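You operate a simulated robot arm through the tools that you are given. There is no shell and no other tool. Be economical: measure what you need, move in short steps, check, and stop when the job is done.

You run a simulated robot arm. Do the job below in one go: nothing can be reset, and whatever is moved stays where it is left.

JOB
Level the plinth by the yellow wheel, then load the motor block.
Fine: free the blue catch to turn, bubble between the marks, catch locked again before the block goes on top of the plinth; leave the other wheel.

It is judged by the outcome, as a careful person would: the job done as asked, and still so three seconds after it is handed in. It fails if anything else is knocked over, pushed out of place, dropped, spilled or broken.

ROBOT AND FRAMES
A 7-joint arm with a two-finger parallel gripper, fixed in place. Base frame: the origin is at the foot of the arm, x ahead of it, y to its left, z up; the work surface is at about z = 0.64. Readings come in m, degrees, newtons and seconds.
With the tool pointing down near the work surface it reaches from about 0.12 to 0.64 m from the base axis. Its first joint turns from -66.0 to 66.0 degrees. Payload 2.4 kg.
The TCP is the grasp point between the finger pads, 0.03 m short of the fingertips. In the tool frame z runs along the fingers and y along their closing line. The gripper opens to 0.094 m. The fingers are 0.028 m wide and 0.01 m thick; the gripper's body (0.05 by 0.096 m) begins 0.055 m behind the TCP.
Orientation is that of the tool frame in the base frame, as a unit quaternion [x, y, z, w]. With the fingers straight down and closing along the base's y, the tool's x points along the base's -x, its y along +y and its z along -z.

CONTROLS
- The arm moves only by the tool jog_arm. Its argument "series" is one flat list of numbers, 6 for each row, row after row: the shift along the tool's x, y, z in m, then the turn, a rotation vector about the tool's x, y, z in rad. In form: [x, y, z, rx, ry, rz, x, y, z, rx, ry, rz, ...]. A call has 1 to 8 rows; each row shifts and turns the commanded pose from where the row before left it, along the tool's axes as they then stand. "claw" is the finger opening in m, from 0 to 0.094, set as the call begins (left out, the last holds). Rows are played at 5 a second. More than 0.05 m and 8.6 degrees between two rows, or a gripper value outside its range, and nothing of the call is played. Where a pose cannot be reached the arm comes as near as it can. A force on the tool above 40 N (or 10 N above the force at the start of the call, whichever is more), or a blocked arm, ends the call early, and 0.2 s more pass. The fingers move at their own pace (about 0.153 m/s each) and stop on an object; they squeeze with about 32 N. The grip force told is the motor's: it shows also when the fingers shut on nothing. Time passes only in rows, and 0.2 s behind the last, so rows that do not move let the fingers close. The reply holds the time, the measured pose of the TCP, the force on the tool along the base axes, the opening and the grip force, in the units named above and with some noise, and new pictures: "show" is both (left out), scene, wrist or none.
- Cameras (640 x 400 px; columns grow to the right, rows downward): "scene" is fixed at [0.0284, 0.4722, 1.4357]; the picture's right is [-0.81, -0.58, 0.00], its down [-0.37, 0.52, -0.77] and it looks along [0.45, -0.63, -0.64] (base axes); focal length 348 px, centre (320, 200). "wrist" rides on the gripper at [0.076, 0.014, -0.102] in the tool frame; the picture's right is [-0.18, 0.98, 0.00], its down [-0.75, -0.14, -0.64] and it looks along [-0.63, -0.12, 0.77] (tool axes); focal length 243 px, centre (320, 200). There is no depth. A picture from a camera that has moved, and an enlarged one, comes with that camera's place and axes in the base frame and with its lens.
- enlarge(camera, box): a new picture of the part [left, top, right, bottom] of that camera's present view, enlarged. It takes no simulated time.
- close_job(): hands the job in; it is judged then, once.

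Work in short steps. Places have to be worked out from the pictures, the camera data and where the tool is seen: move nearer, look again, correct. Check each grasp and each placing, and mend what went wrong. You have 120 turns and 200 pictures in all, those below and enlarged ones among them. Open the gripper and draw the arm clear of the work before you hand the job in, unless the task says otherwise; then end with one line.

The tools are called after "Emit:" by a JSON object that holds its "fn" and its "kwargs". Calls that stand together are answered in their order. jog_arm: Moves the arm, as the interface text tells. Its arguments: {"type":"object","properties":{"series":{"type":"array"},"claw":{"type":"number"},"show":{"type":"string","enum":["both","scene","wrist","none"]}},"required":["series"]} The other tools are called the same way: enlarge (camera, box) takes an enlarged picture of a part of a camera's view; close_job () hands the job in.

At the start:

```text
t: 0.0
position: [0.3241, -0.1961, 1.0049]
ee_rot: [-0.001, 1.0, 0.0, -0.001]
ft_force: [0.2, -0.5, 0.1]
grip_width: 0.0941
grasp_force: 0.0
```

scene: 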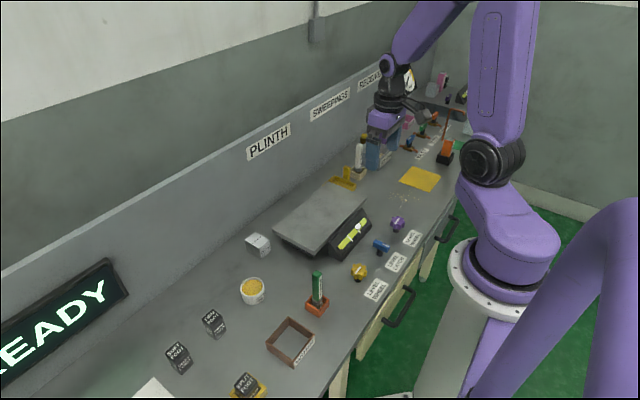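
wrist: 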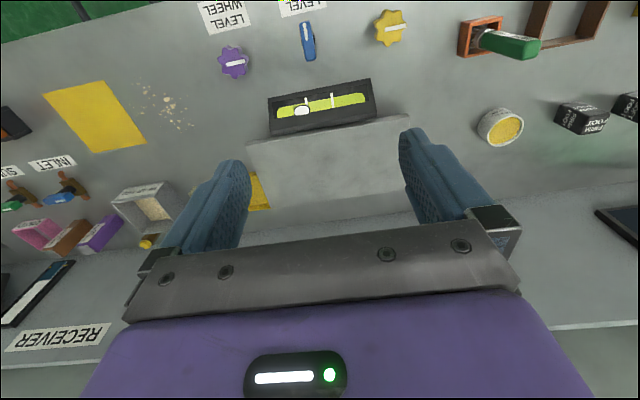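

I begin by enlarging the plinth region and labels to understand the layout.

Emit:
{"fn": "enlarge", "kwargs": {"camera": "scene", "box": [260, 170, 440, 310]}}

Emit:
{"fn": "enlarge", "kwargs": {"camera": "wrist", "box": [180, 0, 460, 160]}}

Emit:
{"fn": "enlarge", "kwargs": {"camera": "scene", "box": [130, 220, 350, 400]}}

```text
2.86 times, centred on (350, 240) of scene
camera zoom: at [0.0284, 0.4722, 1.4357], right [-0.81, -0.58, 0.0], down [-0.37, 0.52, -0.77], along [0.45, -0.63, -0.64], focal length 994 px, centre (234, 86)
```

zoom: 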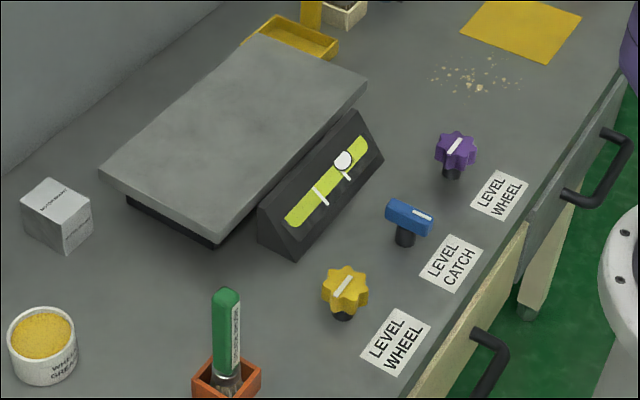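

```text
2.29 times, centred on (320, 80) of wrist
camera zoom: at [0.2475, -0.1836, 1.1077], right [0.18, 0.98, 0.0], down [0.75, -0.14, 0.64], along [0.63, -0.12, -0.77], focal length 555 px, centre (320, 474)
```

zoom: 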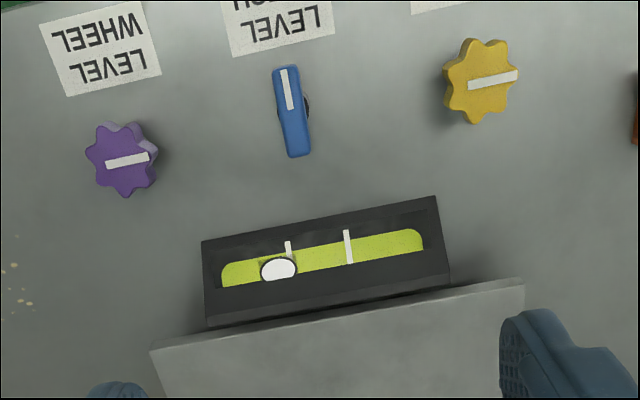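

```text
2.22 times, centred on (240, 310) of scene
camera zoom: at [0.0284, 0.4722, 1.4357], right [-0.81, -0.58, 0.0], down [-0.37, 0.52, -0.77], along [0.45, -0.63, -0.64], focal length 773 px, centre (498, -44)
```

zoom: 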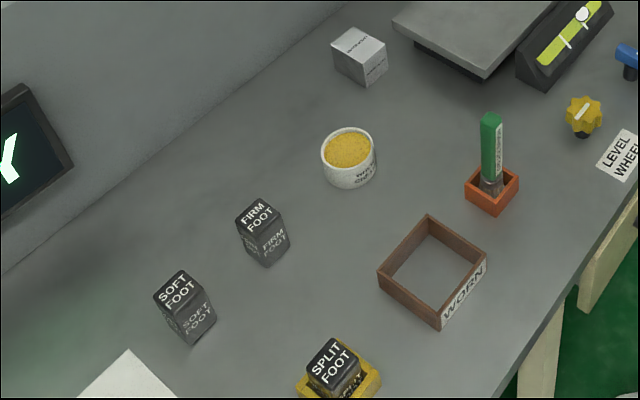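

The motor block candidate is the small light cube left of the plinth; the catch is around (0.29, -0.20), the yellow wheel around (0.295, -0.085). I check the block's label and lower the hand above the catch for better measurement.

Emit:
{"fn": "enlarge", "kwargs": {"camera": "scene", "box": [235, 220, 285, 260]}}

Emit:
{"fn": "jog_arm", "kwargs": {"series": [0.01, -0.003, 0.045, 0, 0, 0, 0.01, -0.003, 0.045, 0, 0, 0, 0.01, -0.003, 0.045, 0, 0, 0, 0, 0, 0.03, 0, 0, 0, 0, 0, 0, 0, 0, 0]}}

```text
10.00 times, centred on (260, 240) of scene
camera zoom: at [0.0284, 0.4722, 1.4357], right [-0.81, -0.58, 0.0], down [-0.37, 0.52, -0.77], along [0.45, -0.63, -0.64], focal length 3479 px, centre (920, -200)
```

zoom: 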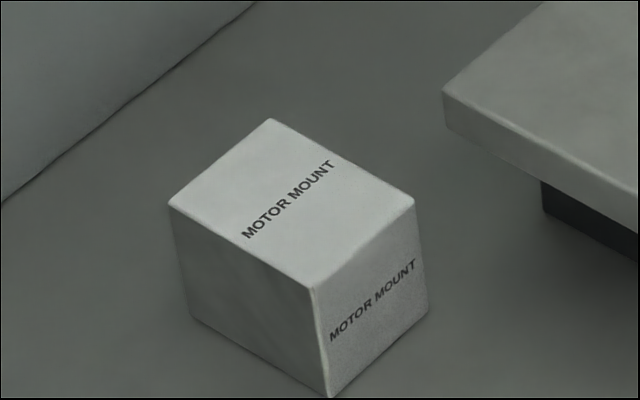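

```text
t: 1.2
position: [0.2917, -0.2059, 0.8386]
ee_rot: [-0.001, 1.0, 0.0, 0.0]
ft_force: [-0.7, 0.8, 0.3]
grip_width: 0.0938
grasp_force: 0.0
camera wrist: at [0.2157, -0.1928, 0.9409], right [0.18, 0.98, 0.0], down [0.75, -0.14, 0.64], along [0.63, -0.12, -0.77], focal length 243 px, centre (320, 200)
```

scene: 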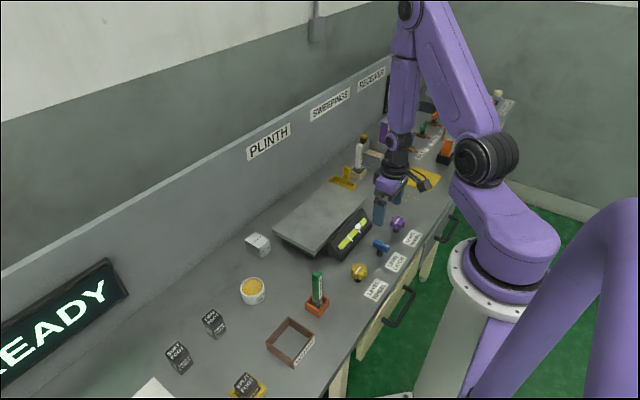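
wrist: 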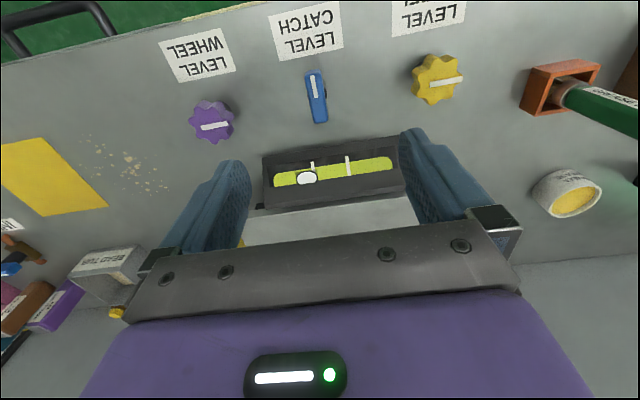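

The lever runs along x, centred about (0.295, -0.212, z≈0.676). I descend over it with a partly open gripper and stop a bit above to verify.

Emit:
{"fn": "jog_arm", "kwargs": {"series": [-0.004, -0.006, 0.03, 0, 0, 0, 0, 0, 0.04, 0, 0, 0, 0, 0, 0.03, 0, 0, 0, 0, 0, 0, 0, 0, 0], "claw": 0.06}}

Emit:
{"fn": "enlarge", "kwargs": {"camera": "scene", "box": [330, 170, 440, 300]}}

```text
t: 2.2
position: [0.2981, -0.2104, 0.7382]
ee_rot: [0.0, 1.0, 0.0, 0.001]
ft_force: [0.0, -0.2, -1.1]
grip_width: 0.0601
grasp_force: 0.1
camera wrist: at [0.2218, -0.1969, 0.8421], right [0.18, 0.98, 0.0], down [0.75, -0.14, 0.64], along [0.63, -0.12, -0.77], focal length 243 px, centre (320, 200)
```

scene: 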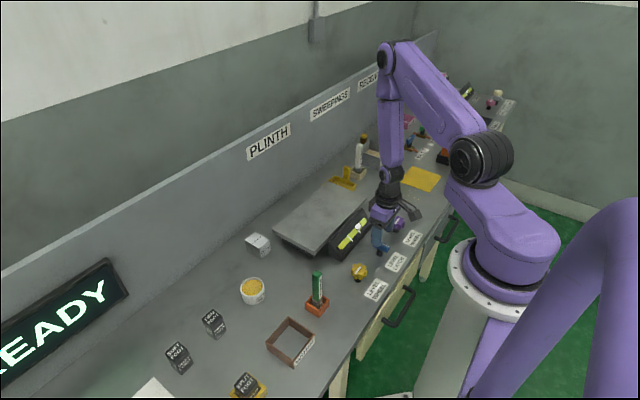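
wrist: 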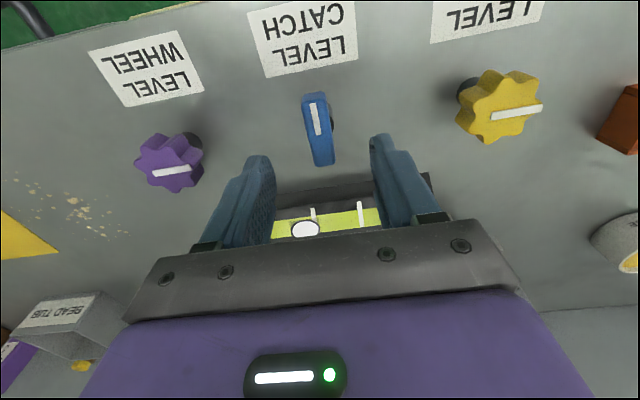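

```text
3.08 times, centred on (385, 235) of scene
camera zoom: at [0.0284, 0.4722, 1.4357], right [-0.81, -0.58, 0.0], down [-0.37, 0.52, -0.77], along [0.45, -0.63, -0.64], focal length 1071 px, centre (120, 92)
```

zoom: 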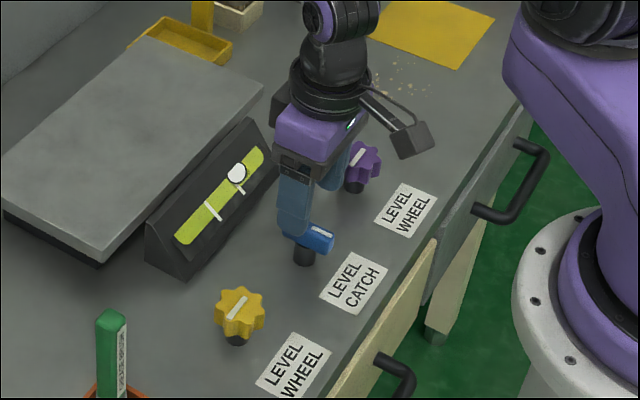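

Lever centre re-measured ≈ (0.295, -0.2125, 0.672). I descend around it and close.

Emit:
{"fn": "jog_arm", "kwargs": {"series": [0.003, -0.002, 0.02, 0, 0, 0, 0, 0, 0.02, 0, 0, 0, 0, 0, 0.015, 0, 0, 0, 0, 0, 0, 0, 0, 0]}}

Emit:
{"fn": "enlarge", "kwargs": {"camera": "scene", "box": [330, 170, 440, 300]}}

```text
t: 3.2
position: [0.2942, -0.2123, 0.6837]
ee_rot: [0.001, 1.0, 0.0, 0.0]
ft_force: [-1.0, -0.3, -0.5]
grip_width: 0.06
grasp_force: 0.0
camera wrist: at [0.2183, -0.1994, 0.7873], right [0.18, 0.98, 0.0], down [0.75, -0.14, 0.64], along [0.63, -0.12, -0.77], focal length 243 px, centre (320, 200)
```

scene: 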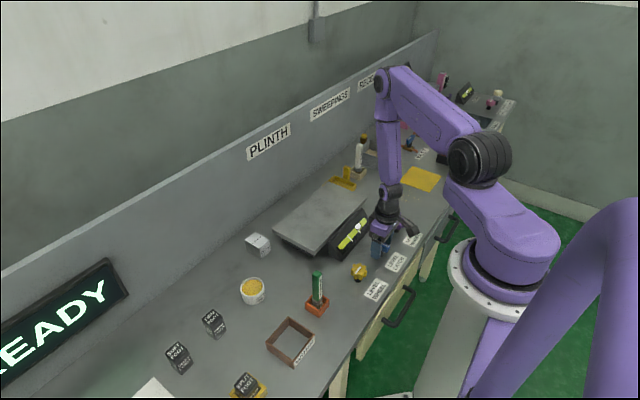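
wrist: 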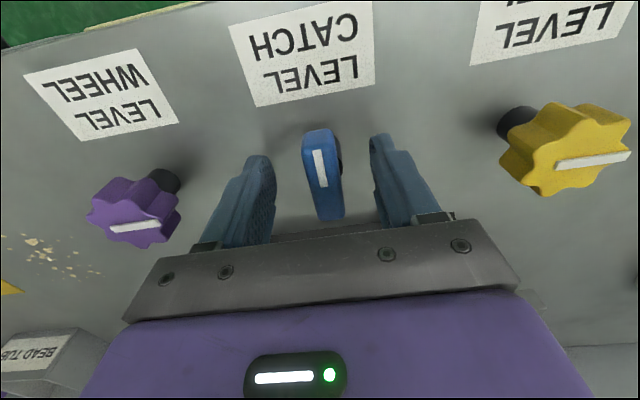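

```text
3.08 times, centred on (385, 235) of scene
camera zoom: at [0.0284, 0.4722, 1.4357], right [-0.81, -0.58, 0.0], down [-0.37, 0.52, -0.77], along [0.45, -0.63, -0.64], focal length 1071 px, centre (120, 92)
```

zoom: 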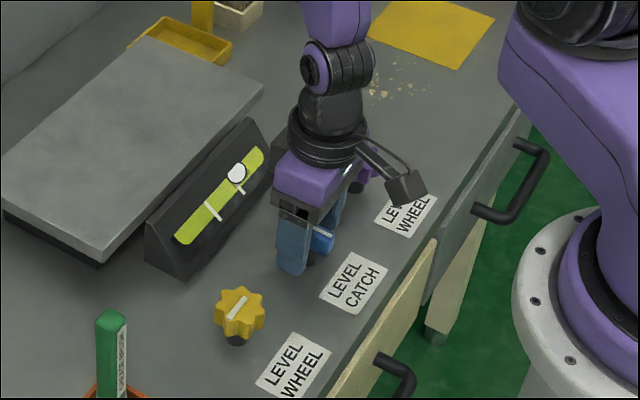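

The lever sits centred between the fingers; I close on it.

Emit:
{"fn": "jog_arm", "kwargs": {"series": [0, 0, 0, 0, 0, 0, 0, 0, 0, 0, 0, 0, 0, 0, 0, 0, 0, 0], "claw": 0, "show": "wrist"}}

```text
t: 4.0
position: [0.2952, -0.2097, 0.6829]
ee_rot: [-0.004, 1.0, 0.001, -0.002]
ft_force: [11.3, 35.8, -4.9]
grip_width: 0.0214
grasp_force: 44.7
camera wrist: at [0.2185, -0.1975, 0.7877], right [0.18, 0.98, 0.0], down [0.76, -0.14, 0.64], along [0.63, -0.11, -0.77], focal length 243 px, centre (320, 200)
```

wrist: 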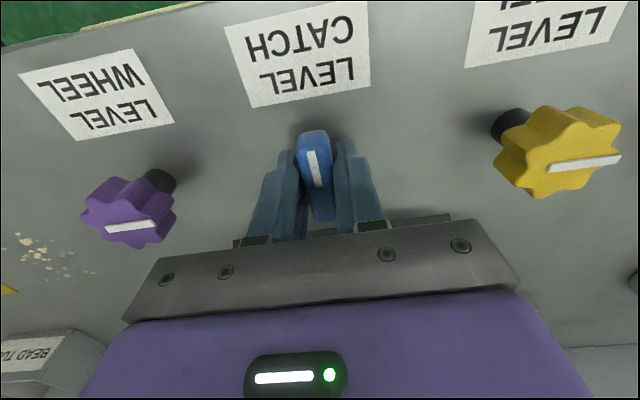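

Side load of 36 N shows the catch is about 3 mm further in +y, and the 21 mm width suggests I may be pinching the post. I open, recentre and raise slightly, then close again.

Emit:
{"fn": "jog_arm", "kwargs": {"series": [0, 0, 0, 0, 0, 0, 0, 0.003, -0.009, 0, 0, 0, 0, 0, 0, 0, 0, 0], "claw": 0.05, "show": "none"}}

Emit:
{"fn": "jog_arm", "kwargs": {"series": [0, 0, 0, 0, 0, 0, 0, 0, 0, 0, 0, 0, 0, 0, 0, 0, 0, 0], "claw": 0, "show": "wrist"}}

```text
t: 4.8
position: [0.2937, -0.2105, 0.6933]
ee_rot: [0.0, 1.0, 0.0, 0.0]
ft_force: [-0.5, -0.6, 0.0]
grip_width: 0.0501
grasp_force: 0.1
```

```text
t: 5.6
position: [0.2945, -0.2111, 0.6941]
ee_rot: [-0.001, 1.0, 0.001, 0.0]
ft_force: [-0.2, 0.4, 4.4]
grip_width: 0.0168
grasp_force: 44.7
camera wrist: at [0.2181, -0.1967, 0.7965], right [0.18, 0.98, 0.0], down [0.75, -0.14, 0.64], along [0.63, -0.12, -0.77], focal length 243 px, centre (320, 200)
```

wrist: 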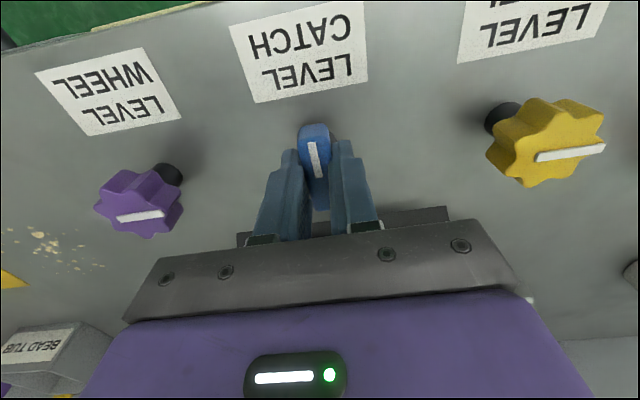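

Clean grip now on the lever alone (17 mm, no side load). I try a small turn in one direction and watch for resistance.

Emit:
{"fn": "jog_arm", "kwargs": {"series": [0, 0, 0, 0, 0, 0.1, 0, 0, 0, 0, 0, 0.1, 0, 0, 0, 0, 0, 0.1], "show": "wrist"}}

```text
t: 6.4
position: [0.2952, -0.2093, 0.6928]
ee_rot: [0.146, 0.989, 0.001, -0.001]
ft_force: [-0.8, 3.1, -10.9]
grip_width: 0.0249
grasp_force: 45.0
camera wrist: at [0.2257, -0.1754, 0.7967], right [0.46, 0.89, 0.0], down [0.68, -0.35, 0.64], along [0.57, -0.29, -0.77], focal length 243 px, centre (320, 200)
```

wrist: 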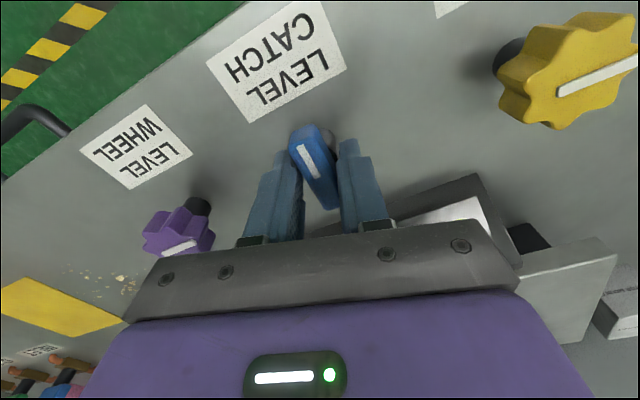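

The lever stayed and pried the fingers open: that way is the stop. I go back and turn the other way.

Emit:
{"fn": "jog_arm", "kwargs": {"series": [0, 0, 0, 0, 0, -0.12, 0, 0, 0, 0, 0, -0.12, 0, 0, 0, 0, 0, -0.1, 0, 0, 0, 0, 0, -0.1, 0, 0, 0, 0, 0, -0.1, 0, 0, 0, 0, 0, -0.1], "show": "wrist"}}

```text
t: 7.8
position: [0.2957, -0.2101, 0.6923]
ee_rot: [-0.172, 0.985, 0.001, 0.001]
ft_force: [10.6, 27.2, -10.0]
grip_width: 0.0165
grasp_force: 45.2
camera wrist: at [0.2187, -0.2234, 0.7966], right [-0.16, 0.99, 0.0], down [0.76, 0.12, 0.64], along [0.63, 0.1, -0.77], focal length 243 px, centre (320, 200)
```

wrist: 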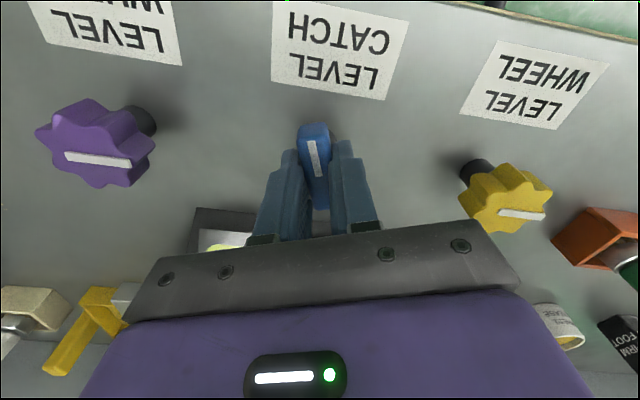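

The lever turns with the hand this way. I relieve the side load with a small +y shift and keep turning.

Emit:
{"fn": "jog_arm", "kwargs": {"series": [0, 0.002, 0, 0, 0, -0.1, 0, 0, 0, 0, 0, -0.12, 0, 0, 0, 0, 0, -0.12, 0, 0, 0, 0, 0, -0.12, 0, 0, 0, 0, 0, 0]}}

```text
t: 8.9
position: [0.2953, -0.2103, 0.6928]
ee_rot: [-0.39, 0.921, -0.001, 0.0]
ft_force: [2.8, 0.6, -6.4]
grip_width: 0.0168
grasp_force: 45.6
stopped in row 5: the force on the tool passed its limit (the readings are from after the stop); the commanded pose is now the measured one
camera wrist: at [0.2315, -0.2554, 0.7965], right [-0.58, 0.82, 0.0], down [0.63, 0.44, 0.64], along [0.53, 0.37, -0.77], focal length 243 px, centre (320, 200)
```

scene: 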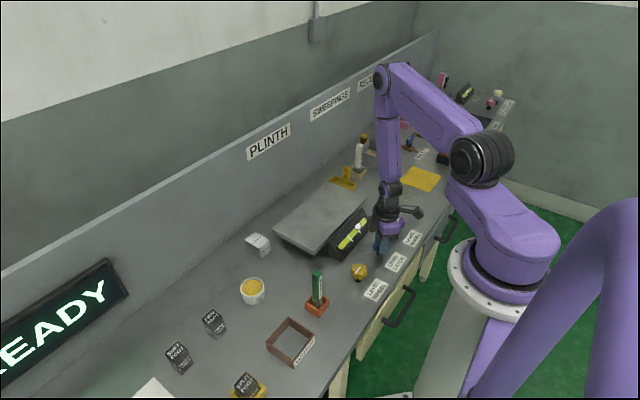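
wrist: 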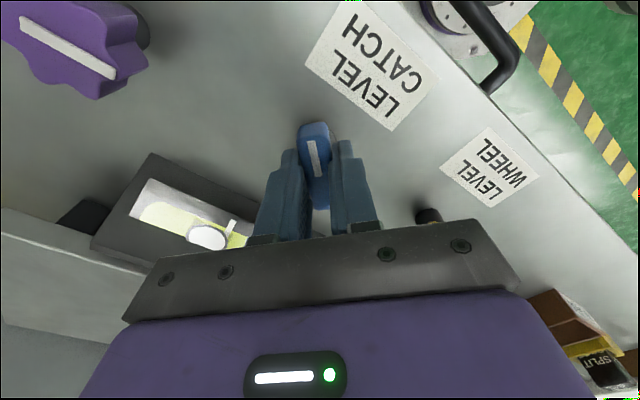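

About 46° turned; force limit tripped. I test whether this is the end stop with a small further turn.

Emit:
{"fn": "jog_arm", "kwargs": {"series": [0, 0, 0, 0, 0, -0.08, 0, 0, 0, 0, 0, -0.08, 0, 0, 0, 0, 0, 0], "show": "wrist"}}

```text
t: 9.7
position: [0.2944, -0.2098, 0.6938]
ee_rot: [-0.461, 0.887, 0.0, 0.001]
ft_force: [-0.5, -4.3, -17.0]
grip_width: 0.0168
grasp_force: 44.9
camera wrist: at [0.2393, -0.2649, 0.7965], right [-0.7, 0.72, 0.0], down [0.55, 0.54, 0.64], along [0.46, 0.45, -0.77], focal length 243 px, centre (320, 200)
```

wrist: 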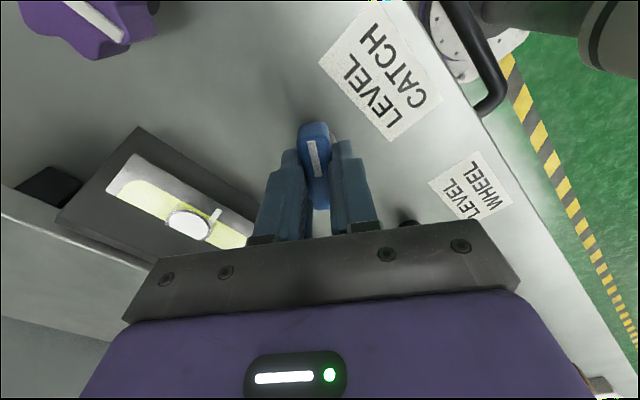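

It still turns freely; I continue toward 90°.

Emit:
{"fn": "jog_arm", "kwargs": {"series": [0, 0, 0.001, 0, 0, -0.12, 0, 0, 0, 0, 0, -0.12, 0, 0, 0, 0, 0, -0.12, 0, 0, 0, 0, 0, -0.12, 0, 0, 0, 0, 0, -0.12, 0, 0, 0, 0, 0, 0]}}

```text
t: 10.8
position: [0.2945, -0.2102, 0.6932]
ee_rot: [-0.665, 0.747, -0.001, 0.0]
ft_force: [-0.4, 1.5, 3.5]
grip_width: 0.0168
grasp_force: 45.3
stopped in row 5: the force on the tool passed its limit (the readings are from after the stop); the commanded pose is now the measured one
camera wrist: at [0.2717, -0.2847, 0.7966], right [-0.95, 0.3, 0.0], down [0.23, 0.73, 0.64], along [0.19, 0.61, -0.77], focal length 243 px, centre (320, 200)
```

scene: 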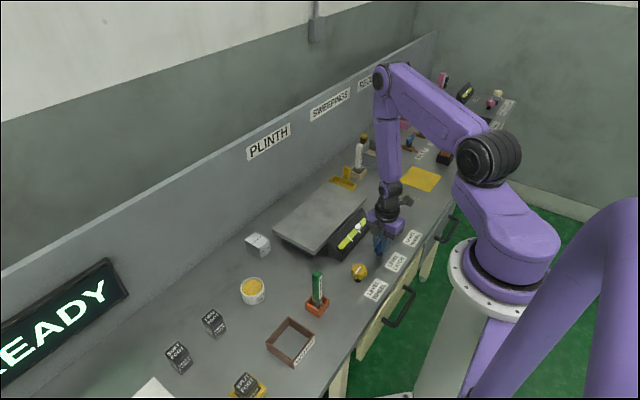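
wrist: 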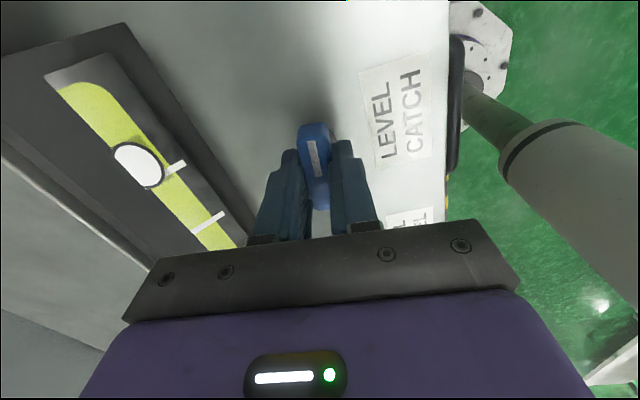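

83° now; I finish the quarter turn.

Emit:
{"fn": "jog_arm", "kwargs": {"series": [0, 0, 0, 0, 0, -0.06, 0, 0, 0, 0, 0, -0.06, 0, 0, 0, 0, 0, 0], "show": "wrist"}}

```text
t: 11.6
position: [0.2944, -0.2098, 0.6933]
ee_rot: [-0.707, 0.707, -0.001, 0.0]
ft_force: [-1.9, -2.7, 14.0]
grip_width: 0.0168
grasp_force: 45.3
camera wrist: at [0.2807, -0.2869, 0.7966], right [-0.98, 0.18, 0.0], down [0.14, 0.75, 0.64], along [0.12, 0.63, -0.77], focal length 243 px, centre (320, 200)
```

wrist: 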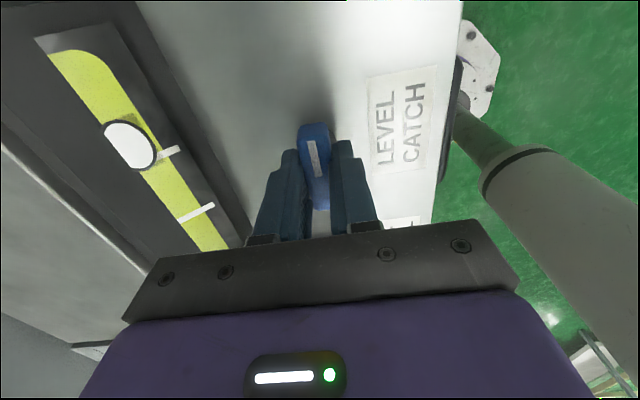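

Exactly 90°. I check for an end stop with a tiny extra turn, then release.

Emit:
{"fn": "jog_arm", "kwargs": {"series": [0, 0, 0, 0, 0, -0.06, 0, 0, 0, 0, 0, -0.06, 0, 0, 0, 0, 0, 0], "show": "none"}}

```text
t: 12.3
position: [0.2952, -0.2101, 0.6939]
ee_rot: [0.748, -0.664, 0.001, 0.001]
ft_force: [-1.6, -0.3, 12.0]
grip_width: 0.0196
grasp_force: 45.4
```

The fingers got pried open by 3 mm past 90°, so the catch is at its free stop. I release, rise and return to the original yaw.

Emit:
{"fn": "jog_arm", "kwargs": {"series": [0, 0, 0, 0, 0, 0.1, 0, 0, 0, 0, 0, 0, 0, 0, -0.03, 0, 0, 0, 0, 0, -0.05, 0, 0, 0, 0, 0, 0, 0, 0, 0.14, 0, 0, 0, 0, 0, 0.14, 0, 0, 0, 0, 0, 0.14, 0, 0, 0, 0, 0, 0.14], "claw": 0.06, "show": "none"}}

Emit:
{"fn": "jog_arm", "kwargs": {"series": [0, 0, 0, 0, 0, 0.14, 0, 0, 0, 0, 0, 0.14, 0, 0, 0, 0, 0, 0.14, 0, 0, 0, 0, 0, 0.14, 0, 0, 0, 0, 0, 0.14, 0, 0, 0, 0, 0, 0.14, 0, 0, 0, 0, 0, 0.14, 0, 0, 0, 0, 0, 0], "claw": 0.07}}

Emit:
{"fn": "enlarge", "kwargs": {"camera": "scene", "box": [330, 170, 440, 300]}}

```text
t: 14.2
position: [0.2951, -0.2109, 0.7739]
ee_rot: [-0.492, 0.87, -0.001, 0.0]
ft_force: [0.3, 0.0, 0.8]
grip_width: 0.0599
grasp_force: 0.0
```

```text
t: 15.9
position: [0.2956, -0.2103, 0.7723]
ee_rot: [-0.025, 1.0, 0.0, 0.0]
ft_force: [0.3, 0.3, 0.5]
grip_width: 0.0698
grasp_force: 0.2
camera wrist: at [0.2179, -0.1998, 0.8761], right [0.13, 0.99, 0.0], down [0.76, -0.1, 0.64], along [0.64, -0.09, -0.77], focal length 243 px, centre (320, 200)
```

scene: 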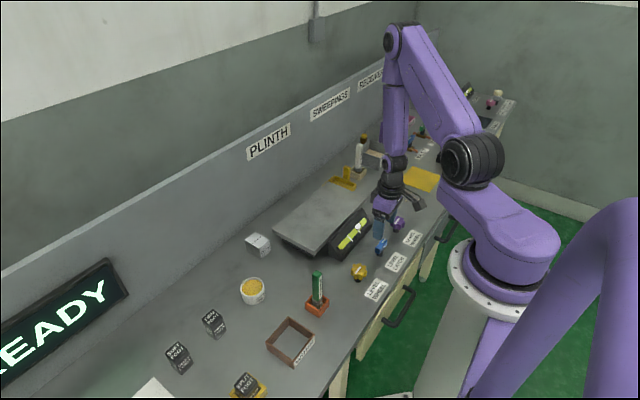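
wrist: 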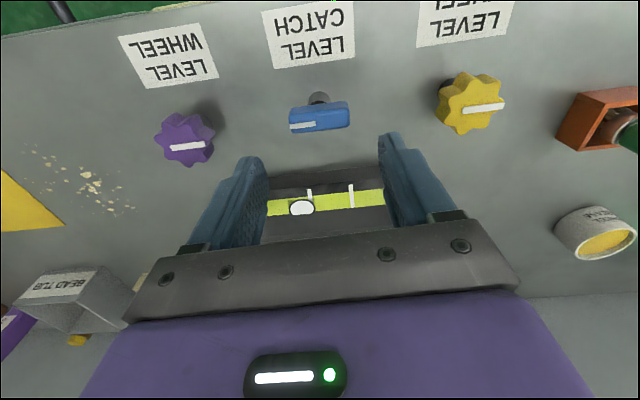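

```text
3.08 times, centred on (385, 235) of scene
camera zoom: at [0.0284, 0.4722, 1.4357], right [-0.81, -0.58, 0.0], down [-0.37, 0.52, -0.77], along [0.45, -0.63, -0.64], focal length 1071 px, centre (120, 92)
```

zoom: 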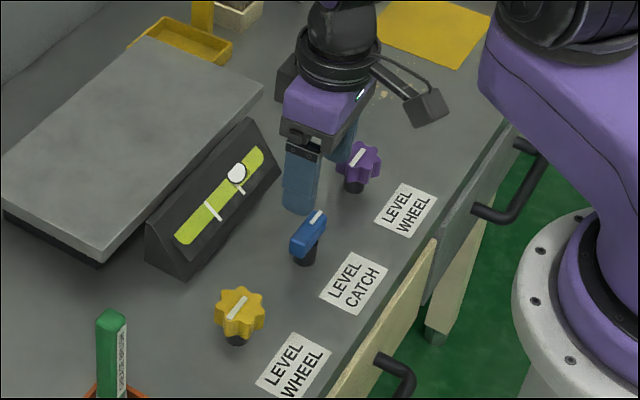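

Catch now lies crosswise (free). The yellow wheel's hub I judge at (0.298, -0.090, 0.679); I move above it.

Emit:
{"fn": "jog_arm", "kwargs": {"series": [0, 0.04, 0, 0, 0, 0.05, -0.0025, 0.04, 0, 0, 0, 0, 0, 0.04, 0, 0, 0, 0, 0, 0, 0.03, 0, 0, 0, 0, 0, 0, 0, 0, 0], "claw": 0.075}}

Emit:
{"fn": "enlarge", "kwargs": {"camera": "wrist", "box": [200, 60, 440, 220]}}

```text
t: 17.1
position: [0.2949, -0.089, 0.7434]
ee_rot: [-0.002, 1.0, -0.001, 0.001]
ft_force: [-0.3, -0.5, -0.3]
grip_width: 0.0749
grasp_force: 0.1
camera wrist: at [0.2189, -0.0773, 0.8462], right [0.18, 0.98, 0.0], down [0.75, -0.14, 0.64], along [0.63, -0.12, -0.77], focal length 243 px, centre (320, 200)
```

scene: 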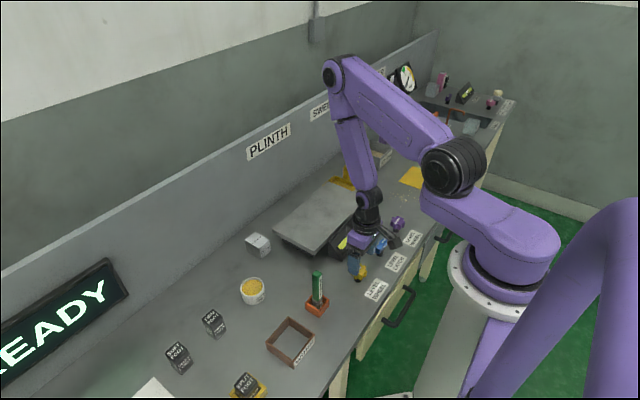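
wrist: 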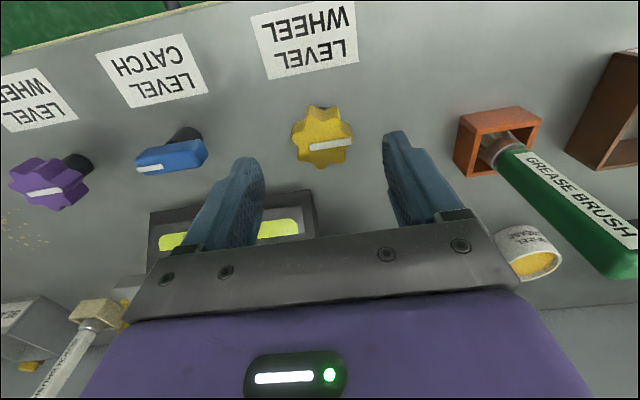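

```text
2.50 times, centred on (320, 140) of wrist
camera zoom: at [0.2189, -0.0773, 0.8462], right [0.18, 0.98, 0.0], down [0.75, -0.14, 0.64], along [0.63, -0.12, -0.77], focal length 606 px, centre (320, 350)
```

zoom: 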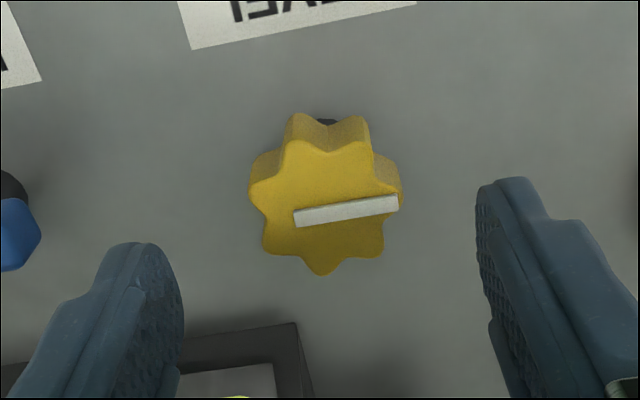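

Seven-lobed wheel, lobe toward +y, valley toward -y, centre about (0.297, -0.090). I descend and close.

Emit:
{"fn": "jog_arm", "kwargs": {"series": [-0.002, -0.001, 0.02, 0, 0, 0, 0, 0, 0.02, 0, 0, 0, 0, 0, 0.013, 0, 0, 0, 0, 0, 0, 0, 0, 0], "show": "wrist"}}

Emit:
{"fn": "jog_arm", "kwargs": {"series": [0, 0, 0, 0, 0, 0, 0, 0, 0, 0, 0, 0, 0, 0, 0, 0, 0, 0], "claw": 0, "show": "wrist"}}

```text
t: 18.1
position: [0.2972, -0.0917, 0.6901]
ee_rot: [-0.002, 1.0, -0.001, 0.0]
ft_force: [0.4, -0.7, -0.2]
grip_width: 0.0751
grasp_force: 0.1
camera wrist: at [0.22, -0.0789, 0.7939], right [0.18, 0.98, 0.0], down [0.75, -0.14, 0.64], along [0.63, -0.12, -0.77], focal length 243 px, centre (320, 200)
```

wrist: 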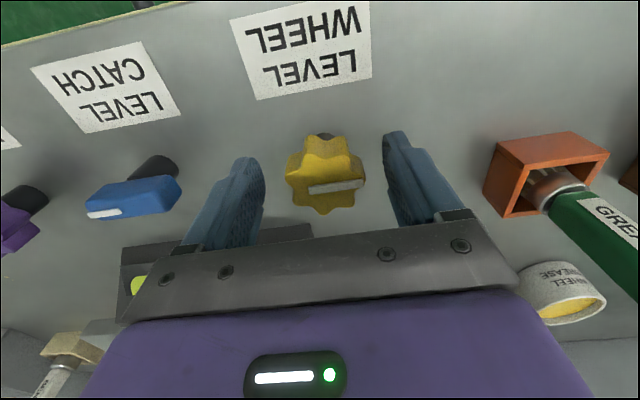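

```text
t: 18.9
position: [0.2967, -0.0899, 0.6905]
ee_rot: [-0.007, 1.0, 0.001, 0.0]
ft_force: [5.3, 36.7, -14.2]
grip_width: 0.0434
grasp_force: 45.4
camera wrist: at [0.2199, -0.0777, 0.7941], right [0.17, 0.98, 0.0], down [0.76, -0.13, 0.64], along [0.63, -0.11, -0.77], focal length 243 px, centre (320, 200)
```

wrist: 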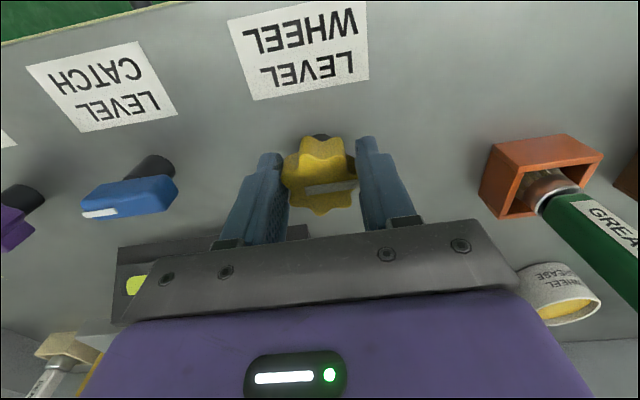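

Gripped at 43 mm with +y side load; I shift 2.5 mm in +y to relieve and turn a bit to learn the direction.

Emit:
{"fn": "jog_arm", "kwargs": {"series": [0, 0.0025, 0, 0, 0, 0, 0, 0, 0, 0, 0, -0.08, 0, 0, 0, 0, 0, -0.1, 0, 0, 0, 0, 0, -0.1, 0, 0, 0, 0, 0, 0]}}

Emit:
{"fn": "enlarge", "kwargs": {"camera": "scene", "box": [300, 180, 420, 300]}}

```text
t: 20.3
position: [0.2965, -0.0919, 0.6902]
ee_rot: [-0.138, 0.99, -0.001, 0.001]
ft_force: [-3.5, -3.2, 4.2]
grip_width: 0.0434
grasp_force: 45.1
stopped in row 5: the force on the tool passed its limit (the readings are from after the stop); the commanded pose is now the measured one
camera wrist: at [0.2191, -0.0984, 0.7933], right [-0.09, 1.0, 0.0], down [0.76, 0.07, 0.64], along [0.64, 0.06, -0.77], focal length 243 px, centre (320, 200)
```

scene: 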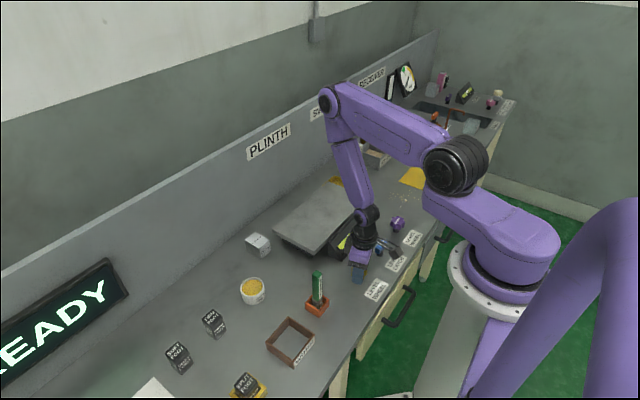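
wrist: 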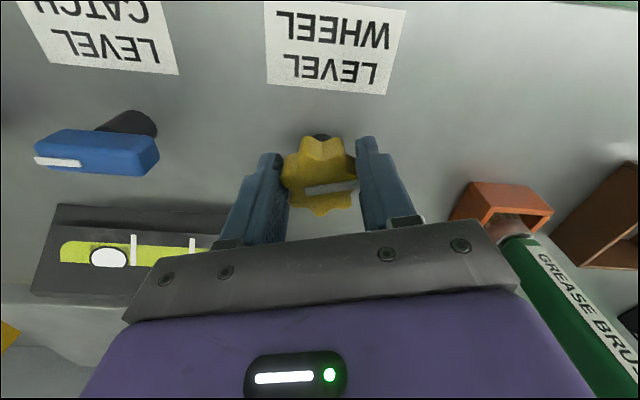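

```text
3.33 times, centred on (360, 240) of scene
camera zoom: at [0.0283, 0.4721, 1.4357], right [-0.81, -0.58, 0.0], down [-0.37, 0.52, -0.77], along [0.45, -0.63, -0.64], focal length 1160 px, centre (187, 67)
```

zoom: 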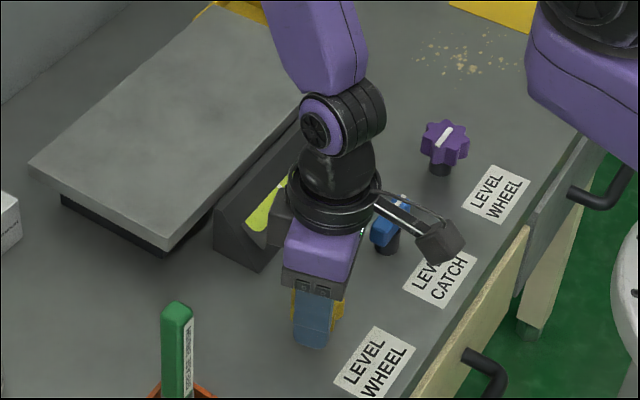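

Turning that way moved the bubble further out (offset ~0.45 spacing vs 0.22). I turn the opposite way, roughly 60° from here, in steps.

Emit:
{"fn": "jog_arm", "kwargs": {"series": [0, 0, 0, 0, 0, 0.1, 0, 0, 0, 0, 0, 0.1, 0, 0, 0, 0, 0, 0.1, 0, 0, 0, 0, 0, 0.1, 0, 0, 0, 0, 0, 0.1, 0, 0, 0, 0, 0, 0.1, 0, 0, 0, 0, 0, 0]}}

Emit:
{"fn": "enlarge", "kwargs": {"camera": "scene", "box": [300, 180, 420, 300]}}

```text
t: 21.8
position: [0.2961, -0.089, 0.6899]
ee_rot: [0.157, 0.988, 0.0, 0.001]
ft_force: [0.7, 5.1, 2.9]
grip_width: 0.0437
grasp_force: 45.1
stopped in row 7: the force on the tool passed its limit (the readings are from after the stop); the commanded pose is now the measured one
camera wrist: at [0.2284, -0.0526, 0.7932], right [0.48, 0.88, 0.0], down [0.67, -0.37, 0.64], along [0.56, -0.31, -0.77], focal length 243 px, centre (320, 200)
```

scene: 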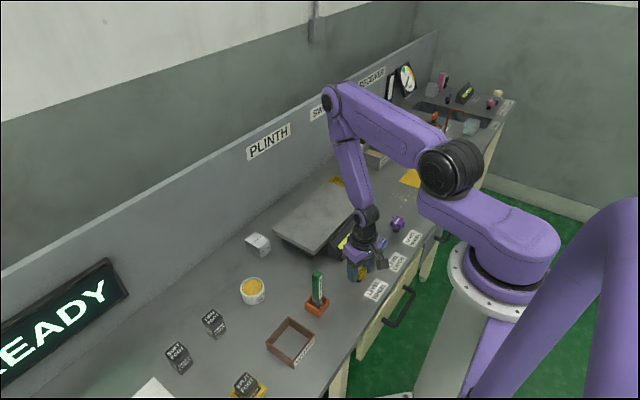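
wrist: 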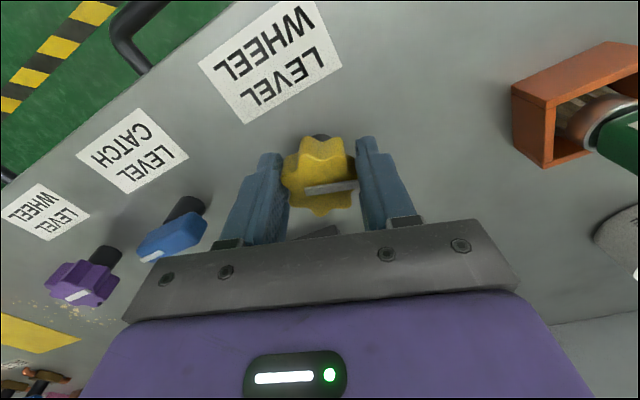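

```text
3.33 times, centred on (360, 240) of scene
camera zoom: at [0.0284, 0.4723, 1.4356], right [-0.81, -0.58, 0.0], down [-0.37, 0.52, -0.77], along [0.45, -0.63, -0.64], focal length 1160 px, centre (187, 67)
```

zoom: 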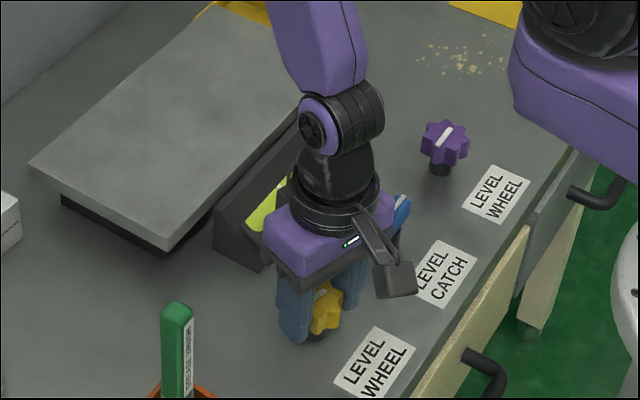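

At +18° now; no clear view of the vial from here. I continue to about +45°, then will release, lift and read it.

Emit:
{"fn": "jog_arm", "kwargs": {"series": [0, 0, 0, 0, 0, 0.1, 0, 0, 0, 0, 0, 0.1, 0, 0, 0, 0, 0, 0.1, 0, 0, 0, 0, 0, 0.1, 0, 0, 0, 0, 0, 0]}}

Emit:
{"fn": "enlarge", "kwargs": {"camera": "scene", "box": [300, 180, 420, 300]}}

```text
t: 22.6
position: [0.2971, -0.0879, 0.6901]
ee_rot: [0.287, 0.958, 0.0, 0.001]
ft_force: [-1.0, 2.7, 4.9]
grip_width: 0.0434
grasp_force: 45.4
stopped in row 3: the force on the tool passed its limit (the readings are from after the stop); the commanded pose is now the measured one
camera wrist: at [0.2409, -0.0353, 0.7933], right [0.69, 0.72, 0.0], down [0.55, -0.53, 0.64], along [0.46, -0.44, -0.77], focal length 243 px, centre (320, 200)
```

scene: 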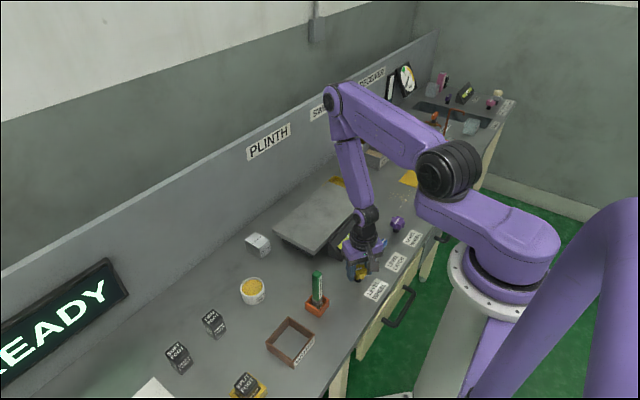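
wrist: 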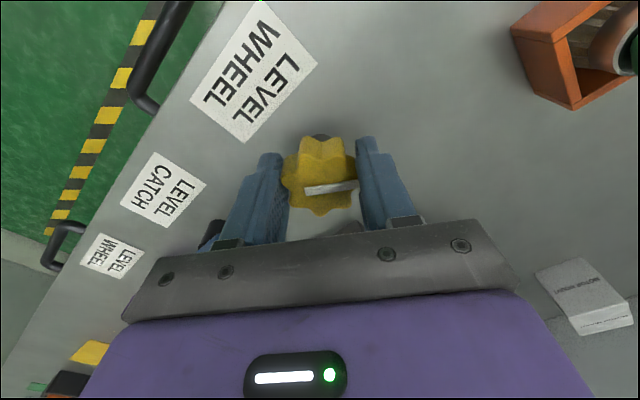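

```text
3.33 times, centred on (360, 240) of scene
camera zoom: at [0.0284, 0.4723, 1.4356], right [-0.81, -0.58, 0.0], down [-0.37, 0.52, -0.77], along [0.45, -0.63, -0.64], focal length 1160 px, centre (187, 67)
```

zoom: 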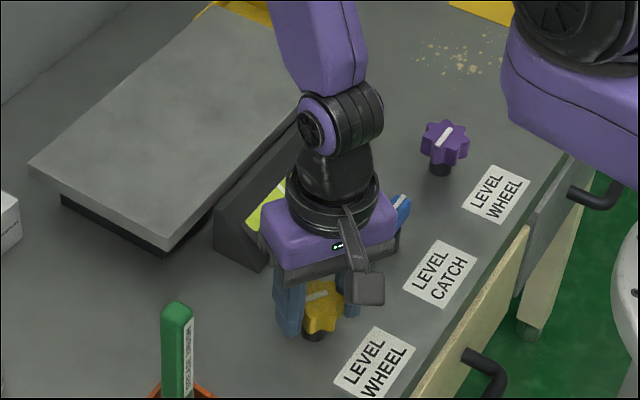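

33° reached. One more small turn, then release and lift for a look at the bubble.

Emit:
{"fn": "jog_arm", "kwargs": {"series": [0, 0, 0, 0, 0, 0.08, 0, 0, 0, 0, 0, 0.08, 0, 0, 0, 0, 0, 0], "show": "none"}}

Emit:
{"fn": "jog_arm", "kwargs": {"series": [0, 0, 0, 0, 0, 0, 0, 0, 0, 0, 0, 0, 0, 0, -0.04, 0, 0, 0, 0, 0, -0.05, 0, 0, 0, 0.04, 0, -0.04, 0, 0, 0, 0.04, 0, 0, 0, 0, 0, 0, 0, 0, 0, 0, 0], "claw": 0.075}}

Emit:
{"fn": "enlarge", "kwargs": {"camera": "scene", "box": [300, 180, 420, 300]}}

```text
t: 23.4
position: [0.2981, -0.0871, 0.6895]
ee_rot: [0.362, 0.932, 0.001, 0.0]
ft_force: [2.2, 15.5, 6.8]
grip_width: 0.0433
grasp_force: 45.6
```

```text
refused: row 5 steps farther than a row can; nothing moved
```

```text
3.33 times, centred on (360, 240) of scene
camera zoom: at [0.0284, 0.4725, 1.4355], right [-0.81, -0.58, 0.0], down [-0.37, 0.52, -0.77], along [0.45, -0.63, -0.64], focal length 1160 px, centre (187, 67)
```

zoom: 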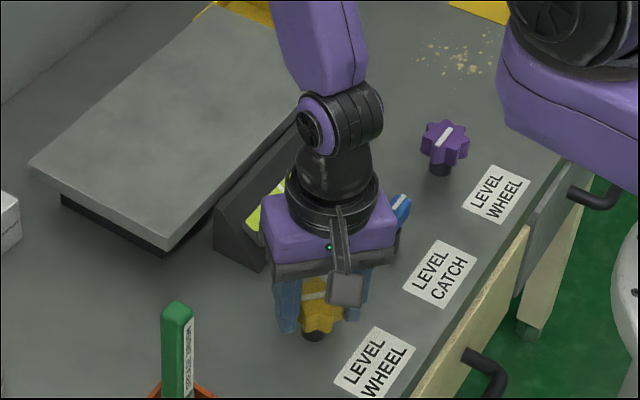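

Row too long; I repeat the lift with shorter rows.

Emit:
{"fn": "jog_arm", "kwargs": {"series": [0, 0, 0, 0, 0, 0, 0, 0, 0, 0, 0, 0, 0, 0, -0.04, 0, 0, 0, 0, 0, -0.045, 0, 0, 0, 0.02, 0, -0.04, 0, 0, 0, 0.04, 0, 0, 0, 0, 0, 0.04, 0, 0, 0, 0, 0, 0, 0, 0, 0, 0, 0], "claw": 0.075}}

Emit:
{"fn": "enlarge", "kwargs": {"camera": "scene", "box": [300, 180, 420, 300]}}

```text
t: 25.2
position: [0.2224, -0.0201, 0.8142]
ee_rot: [0.362, 0.932, 0.0, 0.002]
ft_force: [0.0, 0.0, -0.8]
grip_width: 0.075
grasp_force: 0.0
camera wrist: at [0.1753, 0.0413, 0.9179], right [0.8, 0.6, 0.0], down [0.46, -0.61, 0.64], along [0.39, -0.51, -0.77], focal length 243 px, centre (320, 200)
```

scene: 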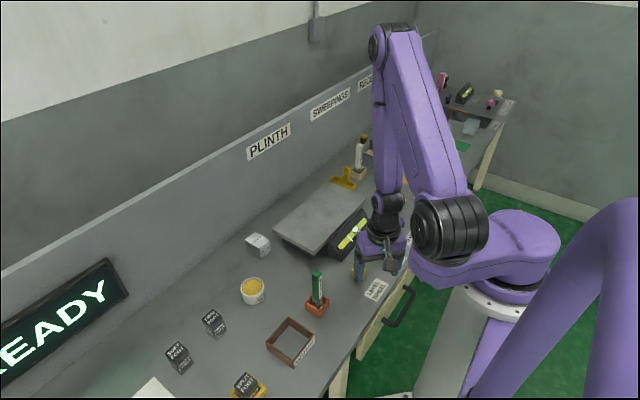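
wrist: 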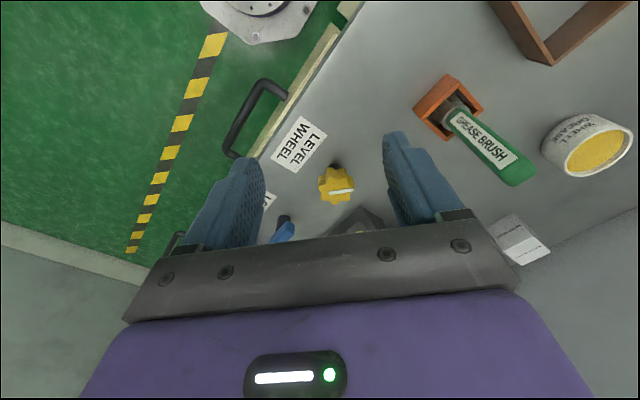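

```text
3.33 times, centred on (360, 240) of scene
camera zoom: at [0.0284, 0.4723, 1.4357], right [-0.81, -0.58, 0.0], down [-0.37, 0.52, -0.77], along [0.45, -0.63, -0.64], focal length 1160 px, centre (187, 67)
```

zoom: 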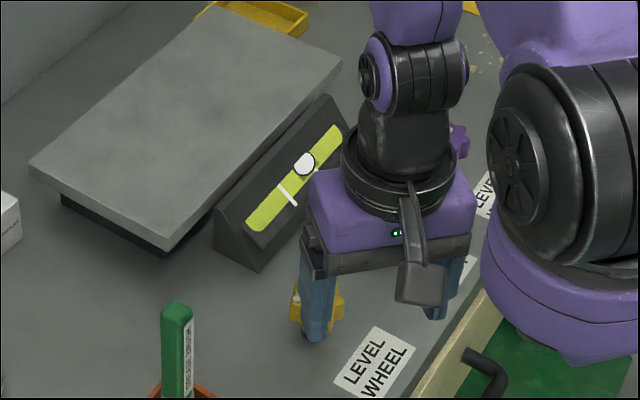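

The bubble moved toward centre but needs checking. I turn the hand back to about -9° yaw (next matching lobe grip) and look from the wrist.

Emit:
{"fn": "jog_arm", "kwargs": {"series": [0, 0, 0, 0, 0, -0.13, 0, 0, 0, 0, 0, -0.13, 0, 0, 0, 0, 0, -0.13, 0, 0, 0, 0, 0, -0.13, 0, 0, 0, 0, 0, -0.13, 0, 0, 0, 0, 0, -0.13, 0, 0, 0, 0, 0, -0.12, 0, 0, 0, 0, 0, 0]}}

Emit:
{"fn": "enlarge", "kwargs": {"camera": "scene", "box": [320, 190, 400, 270]}}

```text
t: 27.0
position: [0.2223, -0.0212, 0.814]
ee_rot: [-0.08, 0.997, 0.0, 0.001]
ft_force: [0.5, -0.1, -0.6]
grip_width: 0.0751
grasp_force: 0.1
camera wrist: at [0.145, -0.0199, 0.9177], right [0.02, 1.0, 0.0], down [0.77, -0.02, 0.64], along [0.64, -0.02, -0.77], focal length 243 px, centre (320, 200)
```

scene: 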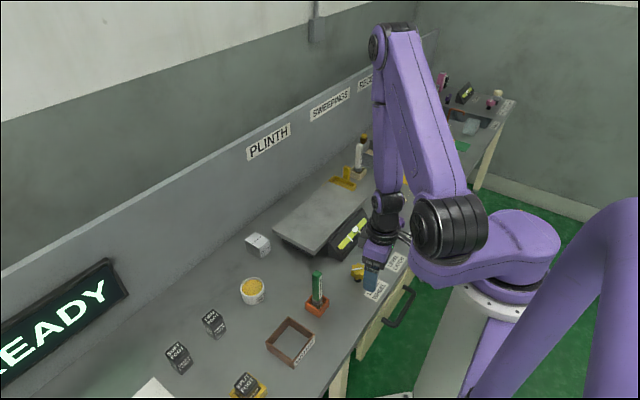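
wrist: 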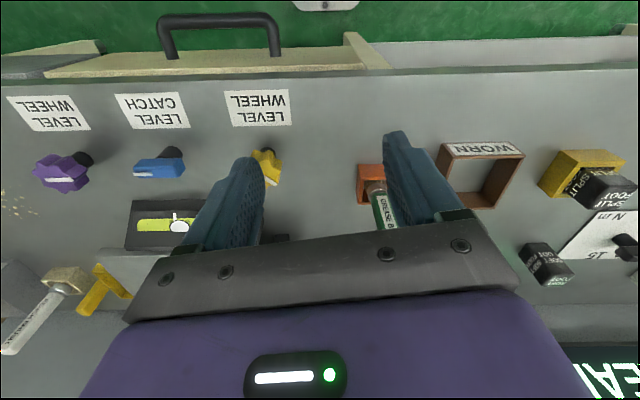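

```text
5.00 times, centred on (360, 230) of scene
camera zoom: at [0.0284, 0.4722, 1.4357], right [-0.81, -0.58, 0.0], down [-0.37, 0.52, -0.77], along [0.45, -0.63, -0.64], focal length 1740 px, centre (120, 50)
```

zoom: 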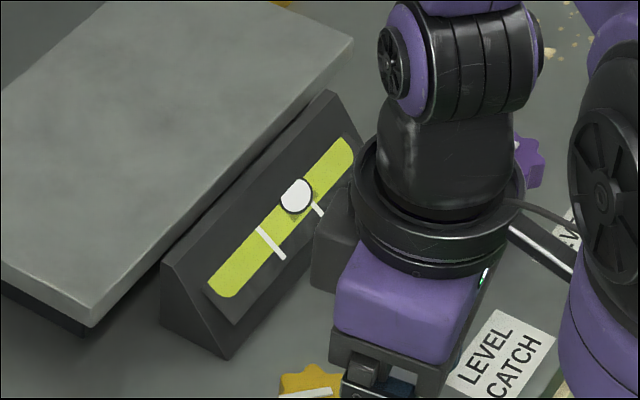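

The bubble is still only at the right mark's inner edge (~0.95 of spacing from the left mark), so about 80° more is needed. I go back over the wheel at yaw -9°.

Emit:
{"fn": "jog_arm", "kwargs": {"series": [-0.03, -0.035, 0, 0, 0, 0, -0.03, -0.035, 0, 0, 0, 0, -0.0028, -0.009, 0.02, 0, 0, 0, 0, 0, 0.04, 0, 0, 0, 0, 0, 0, 0, 0, 0], "show": "wrist"}}

Emit:
{"fn": "enlarge", "kwargs": {"camera": "wrist", "box": [100, 60, 420, 260]}}

```text
t: 28.2
position: [0.2982, -0.09, 0.7553]
ee_rot: [-0.079, 0.997, 0.0, 0.0]
ft_force: [-0.3, 0.0, 0.4]
grip_width: 0.075
grasp_force: 0.1
camera wrist: at [0.2207, -0.0886, 0.8584], right [0.03, 1.0, 0.0], down [0.76, -0.02, 0.64], along [0.64, -0.02, -0.77], focal length 243 px, centre (320, 200)
```

wrist: 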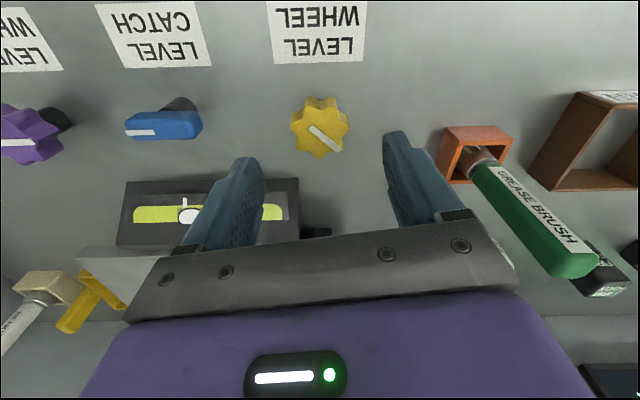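

```text
2.00 times, centred on (260, 160) of wrist
camera zoom: at [0.2207, -0.0886, 0.8584], right [0.03, 1.0, 0.0], down [0.76, -0.02, 0.64], along [0.64, -0.02, -0.77], focal length 485 px, centre (440, 280)
```

zoom: 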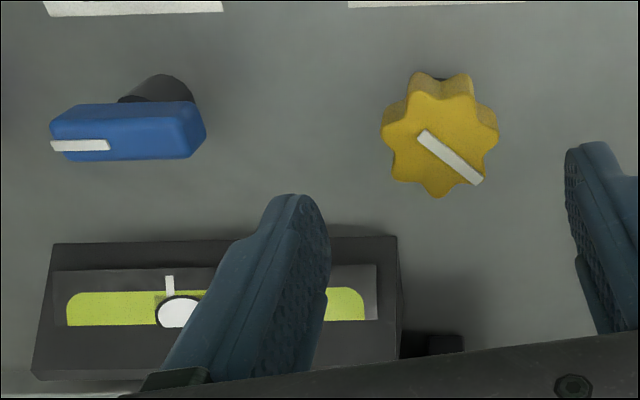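

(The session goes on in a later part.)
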